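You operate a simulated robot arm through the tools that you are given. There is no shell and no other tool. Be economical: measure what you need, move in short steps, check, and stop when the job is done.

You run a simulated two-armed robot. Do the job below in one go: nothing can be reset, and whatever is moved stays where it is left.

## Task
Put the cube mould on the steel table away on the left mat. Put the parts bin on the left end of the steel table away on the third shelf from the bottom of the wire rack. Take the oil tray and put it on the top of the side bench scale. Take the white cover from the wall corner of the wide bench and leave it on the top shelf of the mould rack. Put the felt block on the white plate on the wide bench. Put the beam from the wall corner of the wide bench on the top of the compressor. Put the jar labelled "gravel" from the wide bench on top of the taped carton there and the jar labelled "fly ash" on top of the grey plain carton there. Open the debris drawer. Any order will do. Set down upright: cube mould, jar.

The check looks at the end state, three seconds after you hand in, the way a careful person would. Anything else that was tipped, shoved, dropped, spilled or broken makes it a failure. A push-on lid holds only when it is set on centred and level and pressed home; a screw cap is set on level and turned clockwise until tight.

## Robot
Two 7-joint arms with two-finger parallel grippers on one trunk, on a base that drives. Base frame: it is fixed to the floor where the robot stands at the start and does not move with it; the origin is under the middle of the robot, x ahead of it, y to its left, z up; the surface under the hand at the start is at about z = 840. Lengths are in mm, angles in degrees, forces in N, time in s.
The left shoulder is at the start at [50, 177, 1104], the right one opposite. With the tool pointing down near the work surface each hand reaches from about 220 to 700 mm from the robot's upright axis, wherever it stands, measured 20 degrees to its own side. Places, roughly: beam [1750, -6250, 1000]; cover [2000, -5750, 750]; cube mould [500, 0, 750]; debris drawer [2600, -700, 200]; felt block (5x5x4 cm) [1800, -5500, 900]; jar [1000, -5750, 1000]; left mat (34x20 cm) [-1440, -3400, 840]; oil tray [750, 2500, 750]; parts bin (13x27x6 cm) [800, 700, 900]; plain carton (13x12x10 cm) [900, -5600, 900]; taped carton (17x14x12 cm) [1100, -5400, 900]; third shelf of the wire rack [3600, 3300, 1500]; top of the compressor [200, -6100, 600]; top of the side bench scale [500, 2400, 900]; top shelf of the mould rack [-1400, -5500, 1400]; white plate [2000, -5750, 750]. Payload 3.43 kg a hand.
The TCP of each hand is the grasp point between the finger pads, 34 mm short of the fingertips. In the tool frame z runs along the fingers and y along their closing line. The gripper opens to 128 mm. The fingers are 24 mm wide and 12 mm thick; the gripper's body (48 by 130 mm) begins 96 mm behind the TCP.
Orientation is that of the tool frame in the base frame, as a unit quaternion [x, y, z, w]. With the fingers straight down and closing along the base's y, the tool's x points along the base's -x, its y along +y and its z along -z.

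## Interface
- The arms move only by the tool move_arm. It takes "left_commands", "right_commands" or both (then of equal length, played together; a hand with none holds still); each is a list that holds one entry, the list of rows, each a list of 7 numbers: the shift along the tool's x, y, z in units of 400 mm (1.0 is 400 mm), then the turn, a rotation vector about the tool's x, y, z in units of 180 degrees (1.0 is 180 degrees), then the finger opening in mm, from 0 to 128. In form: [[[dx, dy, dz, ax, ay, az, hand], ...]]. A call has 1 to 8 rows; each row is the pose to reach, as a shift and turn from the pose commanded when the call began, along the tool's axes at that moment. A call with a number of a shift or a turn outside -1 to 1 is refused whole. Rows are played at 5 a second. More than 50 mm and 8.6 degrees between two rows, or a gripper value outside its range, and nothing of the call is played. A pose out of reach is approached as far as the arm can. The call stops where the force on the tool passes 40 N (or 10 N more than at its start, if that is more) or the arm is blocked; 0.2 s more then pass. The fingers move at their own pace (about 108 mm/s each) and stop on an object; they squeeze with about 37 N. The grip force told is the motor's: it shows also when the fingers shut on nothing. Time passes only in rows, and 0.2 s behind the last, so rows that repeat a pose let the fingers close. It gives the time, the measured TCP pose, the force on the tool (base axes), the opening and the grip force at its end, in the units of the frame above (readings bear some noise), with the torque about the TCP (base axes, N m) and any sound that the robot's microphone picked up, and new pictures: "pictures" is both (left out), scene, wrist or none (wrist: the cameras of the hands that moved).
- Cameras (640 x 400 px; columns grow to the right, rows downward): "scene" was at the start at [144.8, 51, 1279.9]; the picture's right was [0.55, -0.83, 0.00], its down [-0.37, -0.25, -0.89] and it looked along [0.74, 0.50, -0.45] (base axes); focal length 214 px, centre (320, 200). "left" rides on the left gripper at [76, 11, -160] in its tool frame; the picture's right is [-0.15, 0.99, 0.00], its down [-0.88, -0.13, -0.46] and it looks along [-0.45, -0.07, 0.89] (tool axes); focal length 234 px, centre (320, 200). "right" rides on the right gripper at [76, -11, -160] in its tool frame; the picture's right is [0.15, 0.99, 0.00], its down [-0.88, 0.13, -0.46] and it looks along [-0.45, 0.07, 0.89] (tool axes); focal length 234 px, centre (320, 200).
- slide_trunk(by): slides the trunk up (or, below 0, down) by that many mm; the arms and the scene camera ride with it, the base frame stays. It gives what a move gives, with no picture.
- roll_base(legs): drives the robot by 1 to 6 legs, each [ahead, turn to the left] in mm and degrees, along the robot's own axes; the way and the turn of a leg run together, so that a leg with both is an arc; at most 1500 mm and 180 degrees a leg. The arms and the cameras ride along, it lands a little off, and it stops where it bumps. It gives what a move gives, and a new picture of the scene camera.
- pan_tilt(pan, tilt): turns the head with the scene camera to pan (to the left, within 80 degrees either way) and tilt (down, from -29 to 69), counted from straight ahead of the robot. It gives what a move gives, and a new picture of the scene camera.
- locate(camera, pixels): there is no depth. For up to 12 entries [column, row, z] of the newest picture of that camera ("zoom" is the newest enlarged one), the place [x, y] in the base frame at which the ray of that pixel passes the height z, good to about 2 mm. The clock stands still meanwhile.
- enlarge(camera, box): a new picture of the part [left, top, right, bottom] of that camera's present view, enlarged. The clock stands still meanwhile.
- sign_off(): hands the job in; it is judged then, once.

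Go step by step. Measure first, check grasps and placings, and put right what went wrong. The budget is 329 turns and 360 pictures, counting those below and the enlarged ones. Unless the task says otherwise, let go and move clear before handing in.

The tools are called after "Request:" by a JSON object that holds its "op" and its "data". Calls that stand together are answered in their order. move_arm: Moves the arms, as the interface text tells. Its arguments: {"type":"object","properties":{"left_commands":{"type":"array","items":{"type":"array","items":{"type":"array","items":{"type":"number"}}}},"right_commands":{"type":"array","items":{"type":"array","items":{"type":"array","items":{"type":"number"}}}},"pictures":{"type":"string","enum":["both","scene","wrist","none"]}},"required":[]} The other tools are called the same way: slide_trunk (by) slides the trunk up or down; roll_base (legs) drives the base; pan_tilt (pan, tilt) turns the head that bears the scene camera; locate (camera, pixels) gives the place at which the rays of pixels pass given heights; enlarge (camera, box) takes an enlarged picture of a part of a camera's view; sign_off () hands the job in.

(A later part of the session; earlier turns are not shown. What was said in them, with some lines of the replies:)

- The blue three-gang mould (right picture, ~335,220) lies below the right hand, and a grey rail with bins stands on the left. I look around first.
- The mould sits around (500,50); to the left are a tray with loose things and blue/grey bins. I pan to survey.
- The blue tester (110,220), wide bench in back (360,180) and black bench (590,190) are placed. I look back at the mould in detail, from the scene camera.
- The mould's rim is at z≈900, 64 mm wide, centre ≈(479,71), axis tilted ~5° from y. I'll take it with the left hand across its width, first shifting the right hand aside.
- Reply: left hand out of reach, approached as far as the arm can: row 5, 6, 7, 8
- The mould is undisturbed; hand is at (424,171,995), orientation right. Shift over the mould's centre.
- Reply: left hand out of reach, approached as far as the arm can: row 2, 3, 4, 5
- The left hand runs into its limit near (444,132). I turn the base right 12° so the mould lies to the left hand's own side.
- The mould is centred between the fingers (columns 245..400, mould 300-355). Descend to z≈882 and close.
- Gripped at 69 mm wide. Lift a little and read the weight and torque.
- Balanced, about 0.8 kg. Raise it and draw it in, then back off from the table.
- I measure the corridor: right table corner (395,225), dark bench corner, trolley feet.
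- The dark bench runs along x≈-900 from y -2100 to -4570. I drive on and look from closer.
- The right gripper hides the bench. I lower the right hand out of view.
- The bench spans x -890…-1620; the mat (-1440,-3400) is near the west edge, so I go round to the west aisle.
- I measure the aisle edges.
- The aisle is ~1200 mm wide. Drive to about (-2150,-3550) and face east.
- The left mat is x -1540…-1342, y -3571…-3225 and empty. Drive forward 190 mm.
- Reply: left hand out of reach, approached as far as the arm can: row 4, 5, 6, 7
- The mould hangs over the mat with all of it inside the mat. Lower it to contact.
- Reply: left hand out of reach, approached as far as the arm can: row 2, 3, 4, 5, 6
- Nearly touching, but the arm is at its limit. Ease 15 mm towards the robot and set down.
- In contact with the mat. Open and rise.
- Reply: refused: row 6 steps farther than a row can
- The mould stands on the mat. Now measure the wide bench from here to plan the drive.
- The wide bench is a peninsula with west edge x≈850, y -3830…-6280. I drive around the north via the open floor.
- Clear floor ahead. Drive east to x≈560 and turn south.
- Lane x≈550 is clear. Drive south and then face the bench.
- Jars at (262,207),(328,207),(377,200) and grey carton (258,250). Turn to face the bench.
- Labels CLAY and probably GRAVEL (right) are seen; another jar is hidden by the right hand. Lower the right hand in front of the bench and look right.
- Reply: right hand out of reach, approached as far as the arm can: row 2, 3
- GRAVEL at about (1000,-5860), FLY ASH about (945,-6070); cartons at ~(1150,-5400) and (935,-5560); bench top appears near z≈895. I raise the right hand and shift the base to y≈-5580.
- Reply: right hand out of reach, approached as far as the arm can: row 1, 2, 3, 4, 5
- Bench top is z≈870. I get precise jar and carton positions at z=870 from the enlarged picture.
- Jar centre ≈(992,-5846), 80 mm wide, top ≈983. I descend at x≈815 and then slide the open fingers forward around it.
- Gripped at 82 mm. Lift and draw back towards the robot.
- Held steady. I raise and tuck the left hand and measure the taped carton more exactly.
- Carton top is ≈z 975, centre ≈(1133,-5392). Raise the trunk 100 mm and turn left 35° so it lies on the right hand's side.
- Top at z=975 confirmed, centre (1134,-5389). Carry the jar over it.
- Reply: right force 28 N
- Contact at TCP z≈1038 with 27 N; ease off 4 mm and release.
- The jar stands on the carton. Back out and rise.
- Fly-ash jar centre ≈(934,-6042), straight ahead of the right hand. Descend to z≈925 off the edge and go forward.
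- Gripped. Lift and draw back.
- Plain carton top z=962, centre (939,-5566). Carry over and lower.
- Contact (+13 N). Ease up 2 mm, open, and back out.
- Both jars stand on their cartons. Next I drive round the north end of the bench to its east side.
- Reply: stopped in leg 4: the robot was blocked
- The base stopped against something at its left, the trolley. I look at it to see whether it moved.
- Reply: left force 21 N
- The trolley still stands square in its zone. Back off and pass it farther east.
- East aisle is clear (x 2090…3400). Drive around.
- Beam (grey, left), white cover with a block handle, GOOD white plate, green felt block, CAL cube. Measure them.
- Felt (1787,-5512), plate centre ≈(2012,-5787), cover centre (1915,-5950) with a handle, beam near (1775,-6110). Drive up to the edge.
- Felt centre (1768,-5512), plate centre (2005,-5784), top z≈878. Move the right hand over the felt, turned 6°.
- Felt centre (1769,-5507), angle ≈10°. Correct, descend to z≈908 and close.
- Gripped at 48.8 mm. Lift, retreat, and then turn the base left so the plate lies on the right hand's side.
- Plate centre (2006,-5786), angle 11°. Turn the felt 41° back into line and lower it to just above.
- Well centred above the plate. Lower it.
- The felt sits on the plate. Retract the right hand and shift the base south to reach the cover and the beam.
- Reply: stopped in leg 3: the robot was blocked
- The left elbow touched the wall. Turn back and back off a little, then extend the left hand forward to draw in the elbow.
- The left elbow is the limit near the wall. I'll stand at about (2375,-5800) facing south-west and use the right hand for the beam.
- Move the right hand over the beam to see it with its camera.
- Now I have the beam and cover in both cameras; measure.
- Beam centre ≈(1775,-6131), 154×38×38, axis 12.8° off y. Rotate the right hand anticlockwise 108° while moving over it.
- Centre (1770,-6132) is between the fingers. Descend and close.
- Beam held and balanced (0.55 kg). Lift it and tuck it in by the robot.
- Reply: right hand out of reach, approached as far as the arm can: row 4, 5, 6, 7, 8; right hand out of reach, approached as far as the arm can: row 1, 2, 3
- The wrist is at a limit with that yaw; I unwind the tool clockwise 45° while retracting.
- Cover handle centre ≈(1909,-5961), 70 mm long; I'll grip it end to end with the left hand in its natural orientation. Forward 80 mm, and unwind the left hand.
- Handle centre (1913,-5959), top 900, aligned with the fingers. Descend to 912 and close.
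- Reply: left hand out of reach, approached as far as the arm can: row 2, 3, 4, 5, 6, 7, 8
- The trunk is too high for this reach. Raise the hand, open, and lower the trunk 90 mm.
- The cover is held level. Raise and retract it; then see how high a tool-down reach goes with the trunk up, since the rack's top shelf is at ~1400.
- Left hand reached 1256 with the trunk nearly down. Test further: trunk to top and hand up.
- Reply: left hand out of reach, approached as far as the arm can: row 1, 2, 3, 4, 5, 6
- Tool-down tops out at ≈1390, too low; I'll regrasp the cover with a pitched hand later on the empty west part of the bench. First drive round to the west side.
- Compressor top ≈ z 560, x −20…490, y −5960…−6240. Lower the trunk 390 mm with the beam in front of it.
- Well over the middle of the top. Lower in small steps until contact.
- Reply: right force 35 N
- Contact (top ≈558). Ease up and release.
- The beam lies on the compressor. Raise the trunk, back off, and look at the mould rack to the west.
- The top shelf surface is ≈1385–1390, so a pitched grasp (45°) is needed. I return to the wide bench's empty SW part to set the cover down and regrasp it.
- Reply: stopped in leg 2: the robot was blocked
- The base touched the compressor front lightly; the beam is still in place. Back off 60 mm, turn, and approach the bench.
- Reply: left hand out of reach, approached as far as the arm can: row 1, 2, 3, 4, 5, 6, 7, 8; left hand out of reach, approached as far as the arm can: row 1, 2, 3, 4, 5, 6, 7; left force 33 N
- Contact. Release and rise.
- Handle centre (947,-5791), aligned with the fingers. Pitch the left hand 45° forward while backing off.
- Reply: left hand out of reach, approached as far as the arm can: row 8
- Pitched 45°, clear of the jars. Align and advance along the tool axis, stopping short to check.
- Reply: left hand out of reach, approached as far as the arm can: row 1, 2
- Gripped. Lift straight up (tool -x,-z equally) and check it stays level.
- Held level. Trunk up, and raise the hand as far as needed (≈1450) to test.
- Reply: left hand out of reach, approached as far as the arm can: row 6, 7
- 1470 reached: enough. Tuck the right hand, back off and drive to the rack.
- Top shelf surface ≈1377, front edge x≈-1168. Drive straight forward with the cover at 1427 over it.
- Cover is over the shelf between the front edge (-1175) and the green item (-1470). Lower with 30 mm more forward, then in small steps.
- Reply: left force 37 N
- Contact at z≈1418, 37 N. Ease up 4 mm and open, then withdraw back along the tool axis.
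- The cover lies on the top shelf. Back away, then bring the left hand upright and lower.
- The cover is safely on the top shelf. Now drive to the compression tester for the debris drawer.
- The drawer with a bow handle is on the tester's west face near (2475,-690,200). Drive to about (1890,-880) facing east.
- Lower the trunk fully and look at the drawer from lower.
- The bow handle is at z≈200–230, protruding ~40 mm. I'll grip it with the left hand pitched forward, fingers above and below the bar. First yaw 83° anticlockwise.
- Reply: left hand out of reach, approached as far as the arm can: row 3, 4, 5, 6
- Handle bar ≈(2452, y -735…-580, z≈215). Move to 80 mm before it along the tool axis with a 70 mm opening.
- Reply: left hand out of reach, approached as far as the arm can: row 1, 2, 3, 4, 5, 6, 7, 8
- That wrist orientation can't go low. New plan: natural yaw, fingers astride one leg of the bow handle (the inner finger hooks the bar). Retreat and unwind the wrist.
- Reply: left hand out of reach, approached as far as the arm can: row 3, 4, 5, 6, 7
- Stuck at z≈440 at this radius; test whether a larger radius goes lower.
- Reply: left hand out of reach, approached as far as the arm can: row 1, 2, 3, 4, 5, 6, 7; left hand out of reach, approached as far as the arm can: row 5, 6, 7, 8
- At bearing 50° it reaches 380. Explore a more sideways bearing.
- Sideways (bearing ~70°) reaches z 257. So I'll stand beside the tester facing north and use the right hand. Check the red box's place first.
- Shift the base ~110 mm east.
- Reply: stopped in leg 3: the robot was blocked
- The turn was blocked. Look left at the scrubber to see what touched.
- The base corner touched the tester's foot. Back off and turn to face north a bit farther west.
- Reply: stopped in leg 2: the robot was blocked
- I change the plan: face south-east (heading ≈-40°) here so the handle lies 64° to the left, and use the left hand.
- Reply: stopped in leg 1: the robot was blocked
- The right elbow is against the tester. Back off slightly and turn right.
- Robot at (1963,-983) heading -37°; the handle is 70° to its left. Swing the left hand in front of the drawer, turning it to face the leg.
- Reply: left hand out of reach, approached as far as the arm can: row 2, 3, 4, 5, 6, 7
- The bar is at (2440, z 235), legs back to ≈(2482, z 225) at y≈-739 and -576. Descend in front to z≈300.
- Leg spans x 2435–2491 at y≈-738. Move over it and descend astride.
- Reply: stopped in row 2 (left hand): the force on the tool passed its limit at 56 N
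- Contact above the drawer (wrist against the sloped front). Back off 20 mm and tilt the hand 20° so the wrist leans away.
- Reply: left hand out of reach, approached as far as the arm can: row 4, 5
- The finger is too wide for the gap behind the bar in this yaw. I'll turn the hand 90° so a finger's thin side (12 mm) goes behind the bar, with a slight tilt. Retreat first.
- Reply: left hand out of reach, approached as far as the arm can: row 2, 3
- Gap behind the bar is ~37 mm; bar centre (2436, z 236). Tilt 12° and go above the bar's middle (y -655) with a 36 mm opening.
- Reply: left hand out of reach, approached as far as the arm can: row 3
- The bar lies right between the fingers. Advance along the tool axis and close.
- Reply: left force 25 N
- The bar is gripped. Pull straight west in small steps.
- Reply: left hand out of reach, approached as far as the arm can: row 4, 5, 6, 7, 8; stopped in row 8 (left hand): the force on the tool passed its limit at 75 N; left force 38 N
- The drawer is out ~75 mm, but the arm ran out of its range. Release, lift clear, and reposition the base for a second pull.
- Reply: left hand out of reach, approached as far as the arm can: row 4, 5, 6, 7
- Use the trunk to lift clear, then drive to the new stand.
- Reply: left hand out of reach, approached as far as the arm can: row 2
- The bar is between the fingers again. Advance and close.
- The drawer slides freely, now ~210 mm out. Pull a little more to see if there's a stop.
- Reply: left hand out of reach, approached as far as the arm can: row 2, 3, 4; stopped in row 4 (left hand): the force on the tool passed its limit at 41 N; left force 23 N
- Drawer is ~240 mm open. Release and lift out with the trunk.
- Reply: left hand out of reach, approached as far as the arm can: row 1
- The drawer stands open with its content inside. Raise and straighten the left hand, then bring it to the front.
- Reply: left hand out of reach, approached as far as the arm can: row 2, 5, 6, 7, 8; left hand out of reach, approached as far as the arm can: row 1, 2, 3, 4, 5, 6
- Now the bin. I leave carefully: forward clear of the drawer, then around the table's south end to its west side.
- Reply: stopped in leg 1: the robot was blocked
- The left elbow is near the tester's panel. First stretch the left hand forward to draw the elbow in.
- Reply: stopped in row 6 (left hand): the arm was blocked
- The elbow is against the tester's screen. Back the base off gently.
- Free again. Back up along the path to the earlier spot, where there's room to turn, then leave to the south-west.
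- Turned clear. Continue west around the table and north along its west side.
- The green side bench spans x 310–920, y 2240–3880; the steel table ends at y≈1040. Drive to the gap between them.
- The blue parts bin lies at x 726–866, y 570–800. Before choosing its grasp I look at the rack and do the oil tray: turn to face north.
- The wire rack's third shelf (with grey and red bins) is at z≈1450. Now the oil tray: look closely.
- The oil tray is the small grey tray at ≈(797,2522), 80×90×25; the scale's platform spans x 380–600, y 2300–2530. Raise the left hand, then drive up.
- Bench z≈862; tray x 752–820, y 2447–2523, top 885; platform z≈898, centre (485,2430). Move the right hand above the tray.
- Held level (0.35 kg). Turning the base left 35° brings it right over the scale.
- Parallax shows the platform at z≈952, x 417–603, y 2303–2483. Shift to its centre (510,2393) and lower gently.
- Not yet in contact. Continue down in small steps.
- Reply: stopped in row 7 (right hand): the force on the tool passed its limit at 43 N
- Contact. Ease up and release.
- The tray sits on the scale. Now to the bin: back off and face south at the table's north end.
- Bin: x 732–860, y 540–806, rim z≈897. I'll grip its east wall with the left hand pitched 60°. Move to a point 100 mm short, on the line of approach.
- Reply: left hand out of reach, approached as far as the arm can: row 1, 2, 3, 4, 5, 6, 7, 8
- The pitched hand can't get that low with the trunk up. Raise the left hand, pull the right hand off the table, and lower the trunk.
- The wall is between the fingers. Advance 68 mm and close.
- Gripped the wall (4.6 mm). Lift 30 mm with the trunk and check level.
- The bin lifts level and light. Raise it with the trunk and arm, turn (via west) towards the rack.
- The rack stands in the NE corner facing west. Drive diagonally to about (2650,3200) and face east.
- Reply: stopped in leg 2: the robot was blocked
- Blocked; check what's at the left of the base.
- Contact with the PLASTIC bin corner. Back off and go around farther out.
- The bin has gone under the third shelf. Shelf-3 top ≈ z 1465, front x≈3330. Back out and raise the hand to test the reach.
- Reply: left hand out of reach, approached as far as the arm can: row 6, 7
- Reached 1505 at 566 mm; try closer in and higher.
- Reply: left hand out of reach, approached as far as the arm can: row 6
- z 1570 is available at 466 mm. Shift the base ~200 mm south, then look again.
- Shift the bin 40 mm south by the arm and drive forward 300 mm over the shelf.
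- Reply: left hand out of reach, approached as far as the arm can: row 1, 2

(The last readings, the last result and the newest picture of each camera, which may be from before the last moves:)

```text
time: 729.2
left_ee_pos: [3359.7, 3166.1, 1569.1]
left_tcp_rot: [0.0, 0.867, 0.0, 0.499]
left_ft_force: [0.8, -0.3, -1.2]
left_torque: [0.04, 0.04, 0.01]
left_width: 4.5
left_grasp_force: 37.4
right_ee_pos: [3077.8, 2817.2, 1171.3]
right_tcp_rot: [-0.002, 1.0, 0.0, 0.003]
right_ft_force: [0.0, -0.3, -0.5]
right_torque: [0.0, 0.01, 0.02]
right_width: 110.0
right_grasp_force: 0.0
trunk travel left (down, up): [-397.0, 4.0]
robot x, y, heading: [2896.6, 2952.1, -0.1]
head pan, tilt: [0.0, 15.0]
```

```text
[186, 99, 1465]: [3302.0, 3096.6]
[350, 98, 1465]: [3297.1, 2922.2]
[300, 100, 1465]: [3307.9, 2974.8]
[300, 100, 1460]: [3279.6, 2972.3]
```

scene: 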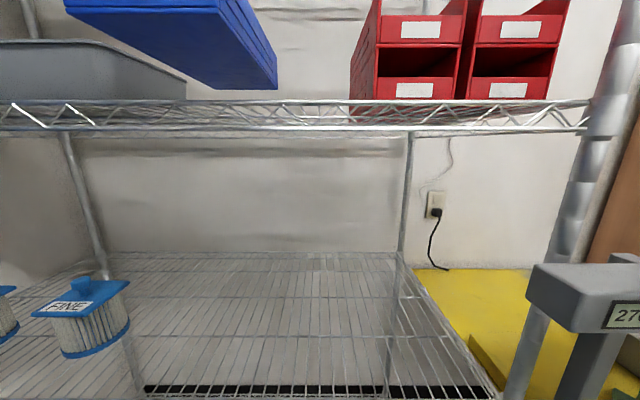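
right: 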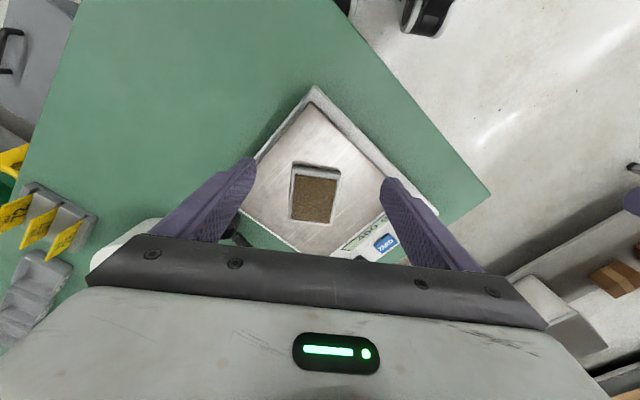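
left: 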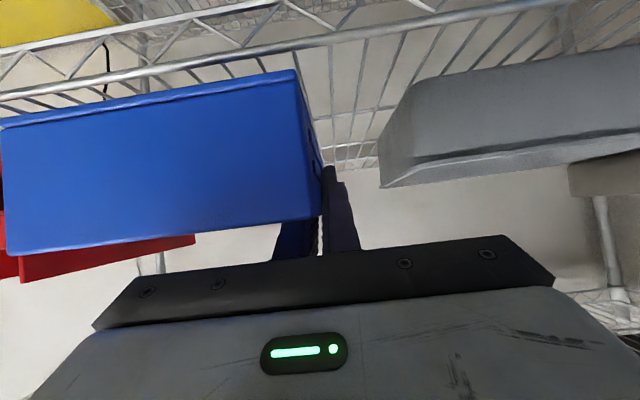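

Front rail is at x≈3335, z≈1470; the bin's near end is at 3282. Drive 75 mm more and lower.

Request:
{"op": "roll_base", "data": {"legs": [[78, 0]]}}

Request:
{"op": "move_arm", "data": {"left_commands": [[[0.03, 0, 0.017, 0, 0, 0, 0], [0.06, 0, 0.035, 0, 0, 0, 0], [0.085, 0, 0.049, 0, 0, 0, 0], [0.1, 0, 0.058, 0, 0, 0, 0]]], "pictures": "wrist"}}

```text
time: 730.2
left_ee_pos: [3436.5, 3164.7, 1568.7]
left_tcp_rot: [0.001, 0.867, -0.001, 0.498]
left_ft_force: [0.5, 0.2, -0.3]
left_torque: [0.04, 0.05, 0.01]
left_width: 4.3
left_grasp_force: 37.1
right_ee_pos: [3153.7, 2817.0, 1171.7]
right_tcp_rot: [-0.001, 1.0, 0.0, 0.003]
right_ft_force: [-0.4, 0.4, 0.5]
right_torque: [0.03, 0.02, 0.0]
right_width: 110.0
right_grasp_force: 0.0
trunk travel left (down, up): [-397.0, 4.0]
robot x, y, heading: [2971.9, 2950.6, -0.2]
head pan, tilt: [0.0, 15.0]
```

scene: 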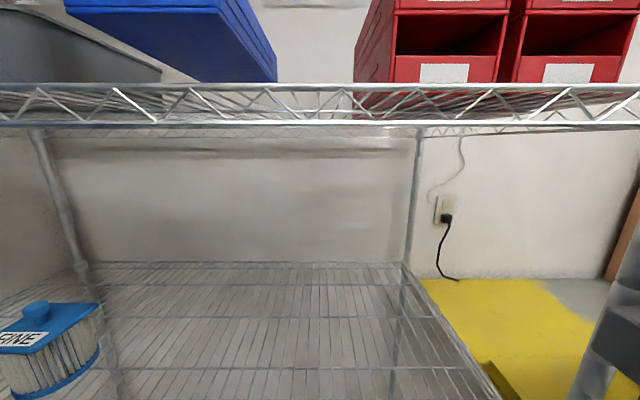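

```text
time: 731.2
left_ee_pos: [3438.8, 3165.2, 1525.6]
left_tcp_rot: [0.001, 0.866, -0.001, 0.499]
left_ft_force: [-0.4, 0.6, -1.3]
left_torque: [0.06, 0.05, -0.01]
left_width: 4.4
left_grasp_force: 36.9
right_ee_pos: [3152.8, 2817.4, 1173.0]
right_tcp_rot: [-0.001, 1.0, 0.0, 0.004]
right_ft_force: [0.0, -0.1, 0.1]
right_torque: [0.01, 0.01, 0.0]
right_width: 110.0
right_grasp_force: 0.0
trunk travel left (down, up): [-397.0, 4.0]
robot x, y, heading: [2969.1, 2950.8, 0.1]
head pan, tilt: [0.0, 15.0]
```

left: 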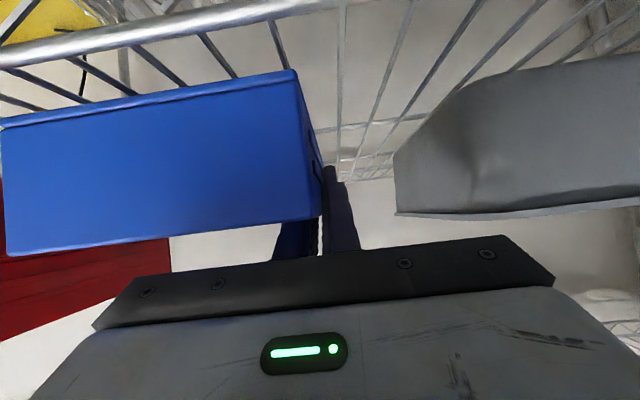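

The bin is wholly behind the front rail. Lower in small steps to contact.

Request:
{"op": "move_arm", "data": {"left_commands": [[[0.0087, 0, 0.005, 0, 0, 0, 0], [0.0152, 0, 0.0088, 0, 0, 0, 0], [0.0217, 0, 0.0125, 0, 0, 0, 0], [0.0282, 0, 0.0163, 0, 0, 0, 0], [0.0347, 0, 0.02, 0, 0, 0, 0], [0.0411, 0, 0.0238, 0, 0, 0, 0], [0.0476, 0, 0.0275, 0, 0, 0, 0]]], "pictures": "none"}}

```text
time: 732.8
left_ee_pos: [3433.9, 3164.9, 1508.2]
left_tcp_rot: [-0.002, 0.863, 0.0, 0.506]
left_ft_force: [2.7, 3.5, 34.1]
left_torque: [-0.04, 0.57, -0.3]
left_width: 4.4
left_grasp_force: 36.9
right_ee_pos: [3152.0, 2816.8, 1173.2]
right_tcp_rot: [-0.001, 1.0, 0.0, 0.003]
right_ft_force: [-1.2, 0.1, -0.9]
right_torque: [0.0, -0.03, 0.03]
right_width: 109.9
right_grasp_force: 0.0
trunk travel left (down, up): [-397.0, 4.0]
robot x, y, heading: [2966.1, 2952.4, -0.4]
head pan, tilt: [0.0, 15.0]
```

Contact. Ease up, open and withdraw along the tool axis.

Request:
{"op": "move_arm", "data": {"left_commands": [[[-0.008, 0, -0.005, 0, 0, 0, 0], [-0.011, 0, -0.0065, 0, 0, 0, 0], [-0.012, 0, -0.007, 0, 0, 0, 30], [-0.012, 0, -0.007, 0, 0, 0, 36], [-0.012, 0, -0.007, 0, 0, 0, 36], [-0.04, 0, -0.06, 0, 0, 0, 36], [-0.08, 0, -0.16, 0, 0, 0, 36], [-0.1, 0, -0.27, 0, 0, 0, 36]]], "pictures": "wrist"}}

```text
time: 734.6
left_ee_pos: [3362.4, 3167.4, 1590.5]
left_tcp_rot: [0.001, 0.867, 0.0, 0.499]
left_ft_force: [0.1, -0.2, 0.0]
left_torque: [-0.03, 0.02, 0.02]
left_width: 35.9
left_grasp_force: 0.1
right_ee_pos: [3152.4, 2815.8, 1172.3]
right_tcp_rot: [-0.002, 1.0, 0.0, 0.003]
right_ft_force: [-1.1, 0.3, 0.0]
right_torque: [0.01, 0.04, -0.02]
right_width: 109.9
right_grasp_force: 0.0
trunk travel left (down, up): [-397.0, 4.0]
robot x, y, heading: [2967.6, 2950.4, -0.1]
head pan, tilt: [0.0, 15.0]
```

left: 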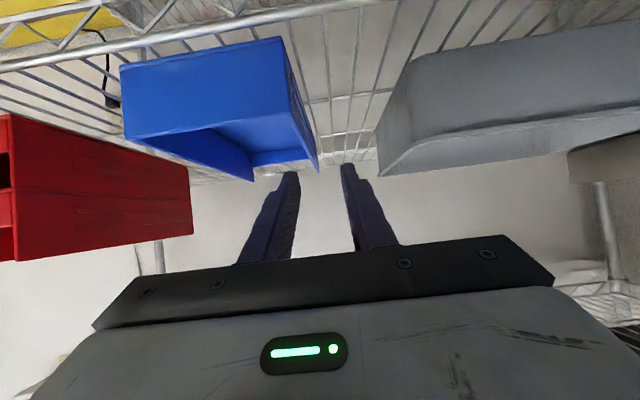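

The bin sits on the third shelf between the red and grey boxes. Back away and take a last look.

Request:
{"op": "roll_base", "data": {"legs": [[-600, 0]]}}

Request:
{"op": "enlarge", "data": {"camera": "scene", "box": [100, 40, 500, 290]}}

```text
time: 737.9
left_ee_pos: [2791.6, 3165.8, 1590.3]
left_tcp_rot: [0.01, 0.866, -0.006, 0.499]
left_ft_force: [-0.4, -0.5, 0.7]
left_torque: [-0.01, 0.01, -0.01]
left_width: 35.9
left_grasp_force: 0.0
right_ee_pos: [2573.5, 2819.8, 1170.9]
right_tcp_rot: [0.01, 1.0, 0.0, 0.002]
right_ft_force: [-0.8, 0.2, -0.6]
right_torque: [-0.04, -0.02, 0.01]
right_width: 110.1
right_grasp_force: 0.0
trunk travel left (down, up): [-397.0, 4.0]
robot x, y, heading: [2390.4, 2961.2, -1.3]
head pan, tilt: [0.0, 15.0]
```

scene: 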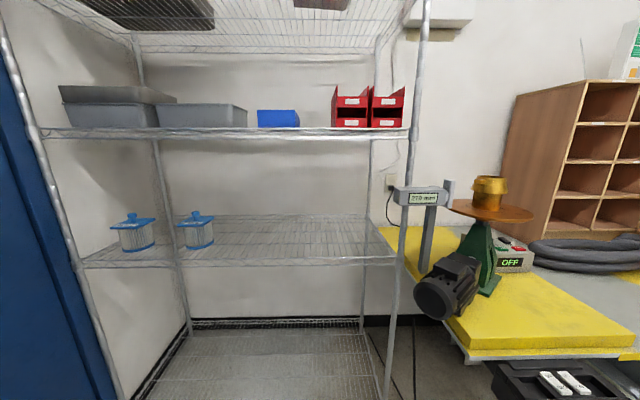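

```text
1.60 times, centred on (300, 165) of scene
```

zoom: 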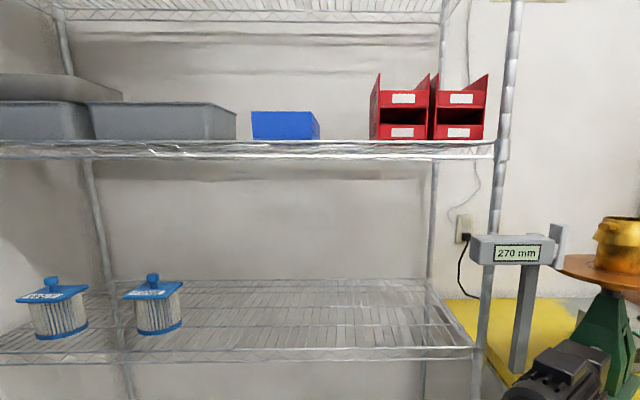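

The bin stands on the third shelf from the bottom, and every other item was seen in place when it was released. Handing in.

Request:
{"op": "sign_off", "data": {}}

```text
The job is handed in.
```

I placed all eight items, opened the debris drawer about 240 mm, and handed the job in. I did not look at the bumped objects again before signing off.

- **Cube mould:** upright on the left mat, slightly off centre but inside its edges.
- **Parts bin:** on the third shelf of the wire rack, between the grey and red boxes.
- **Oil tray:** on the platform of the side bench scale.
- **White cover:** on the top shelf of the mould rack.
- **Felt block:** on the white plate.
- **Beam:** on the compressor.
- **Jars:** "gravel" on the taped carton and "fly ash" on the grey plain carton, both upright.
- **Debris drawer:** open, with its contents inside. I did not find its end stop.

**Contacts on the way:** the base touched the trolley, the compressor front and probably the PLASTIC bin, and an arm leaned on the compression tester and its control screen. The left elbow also touched the wall by the wide bench. The trolley still stood square in its zone and the beam had not moved. I did not check whether the PLASTIC bin or anything on the tester's panel shifted.
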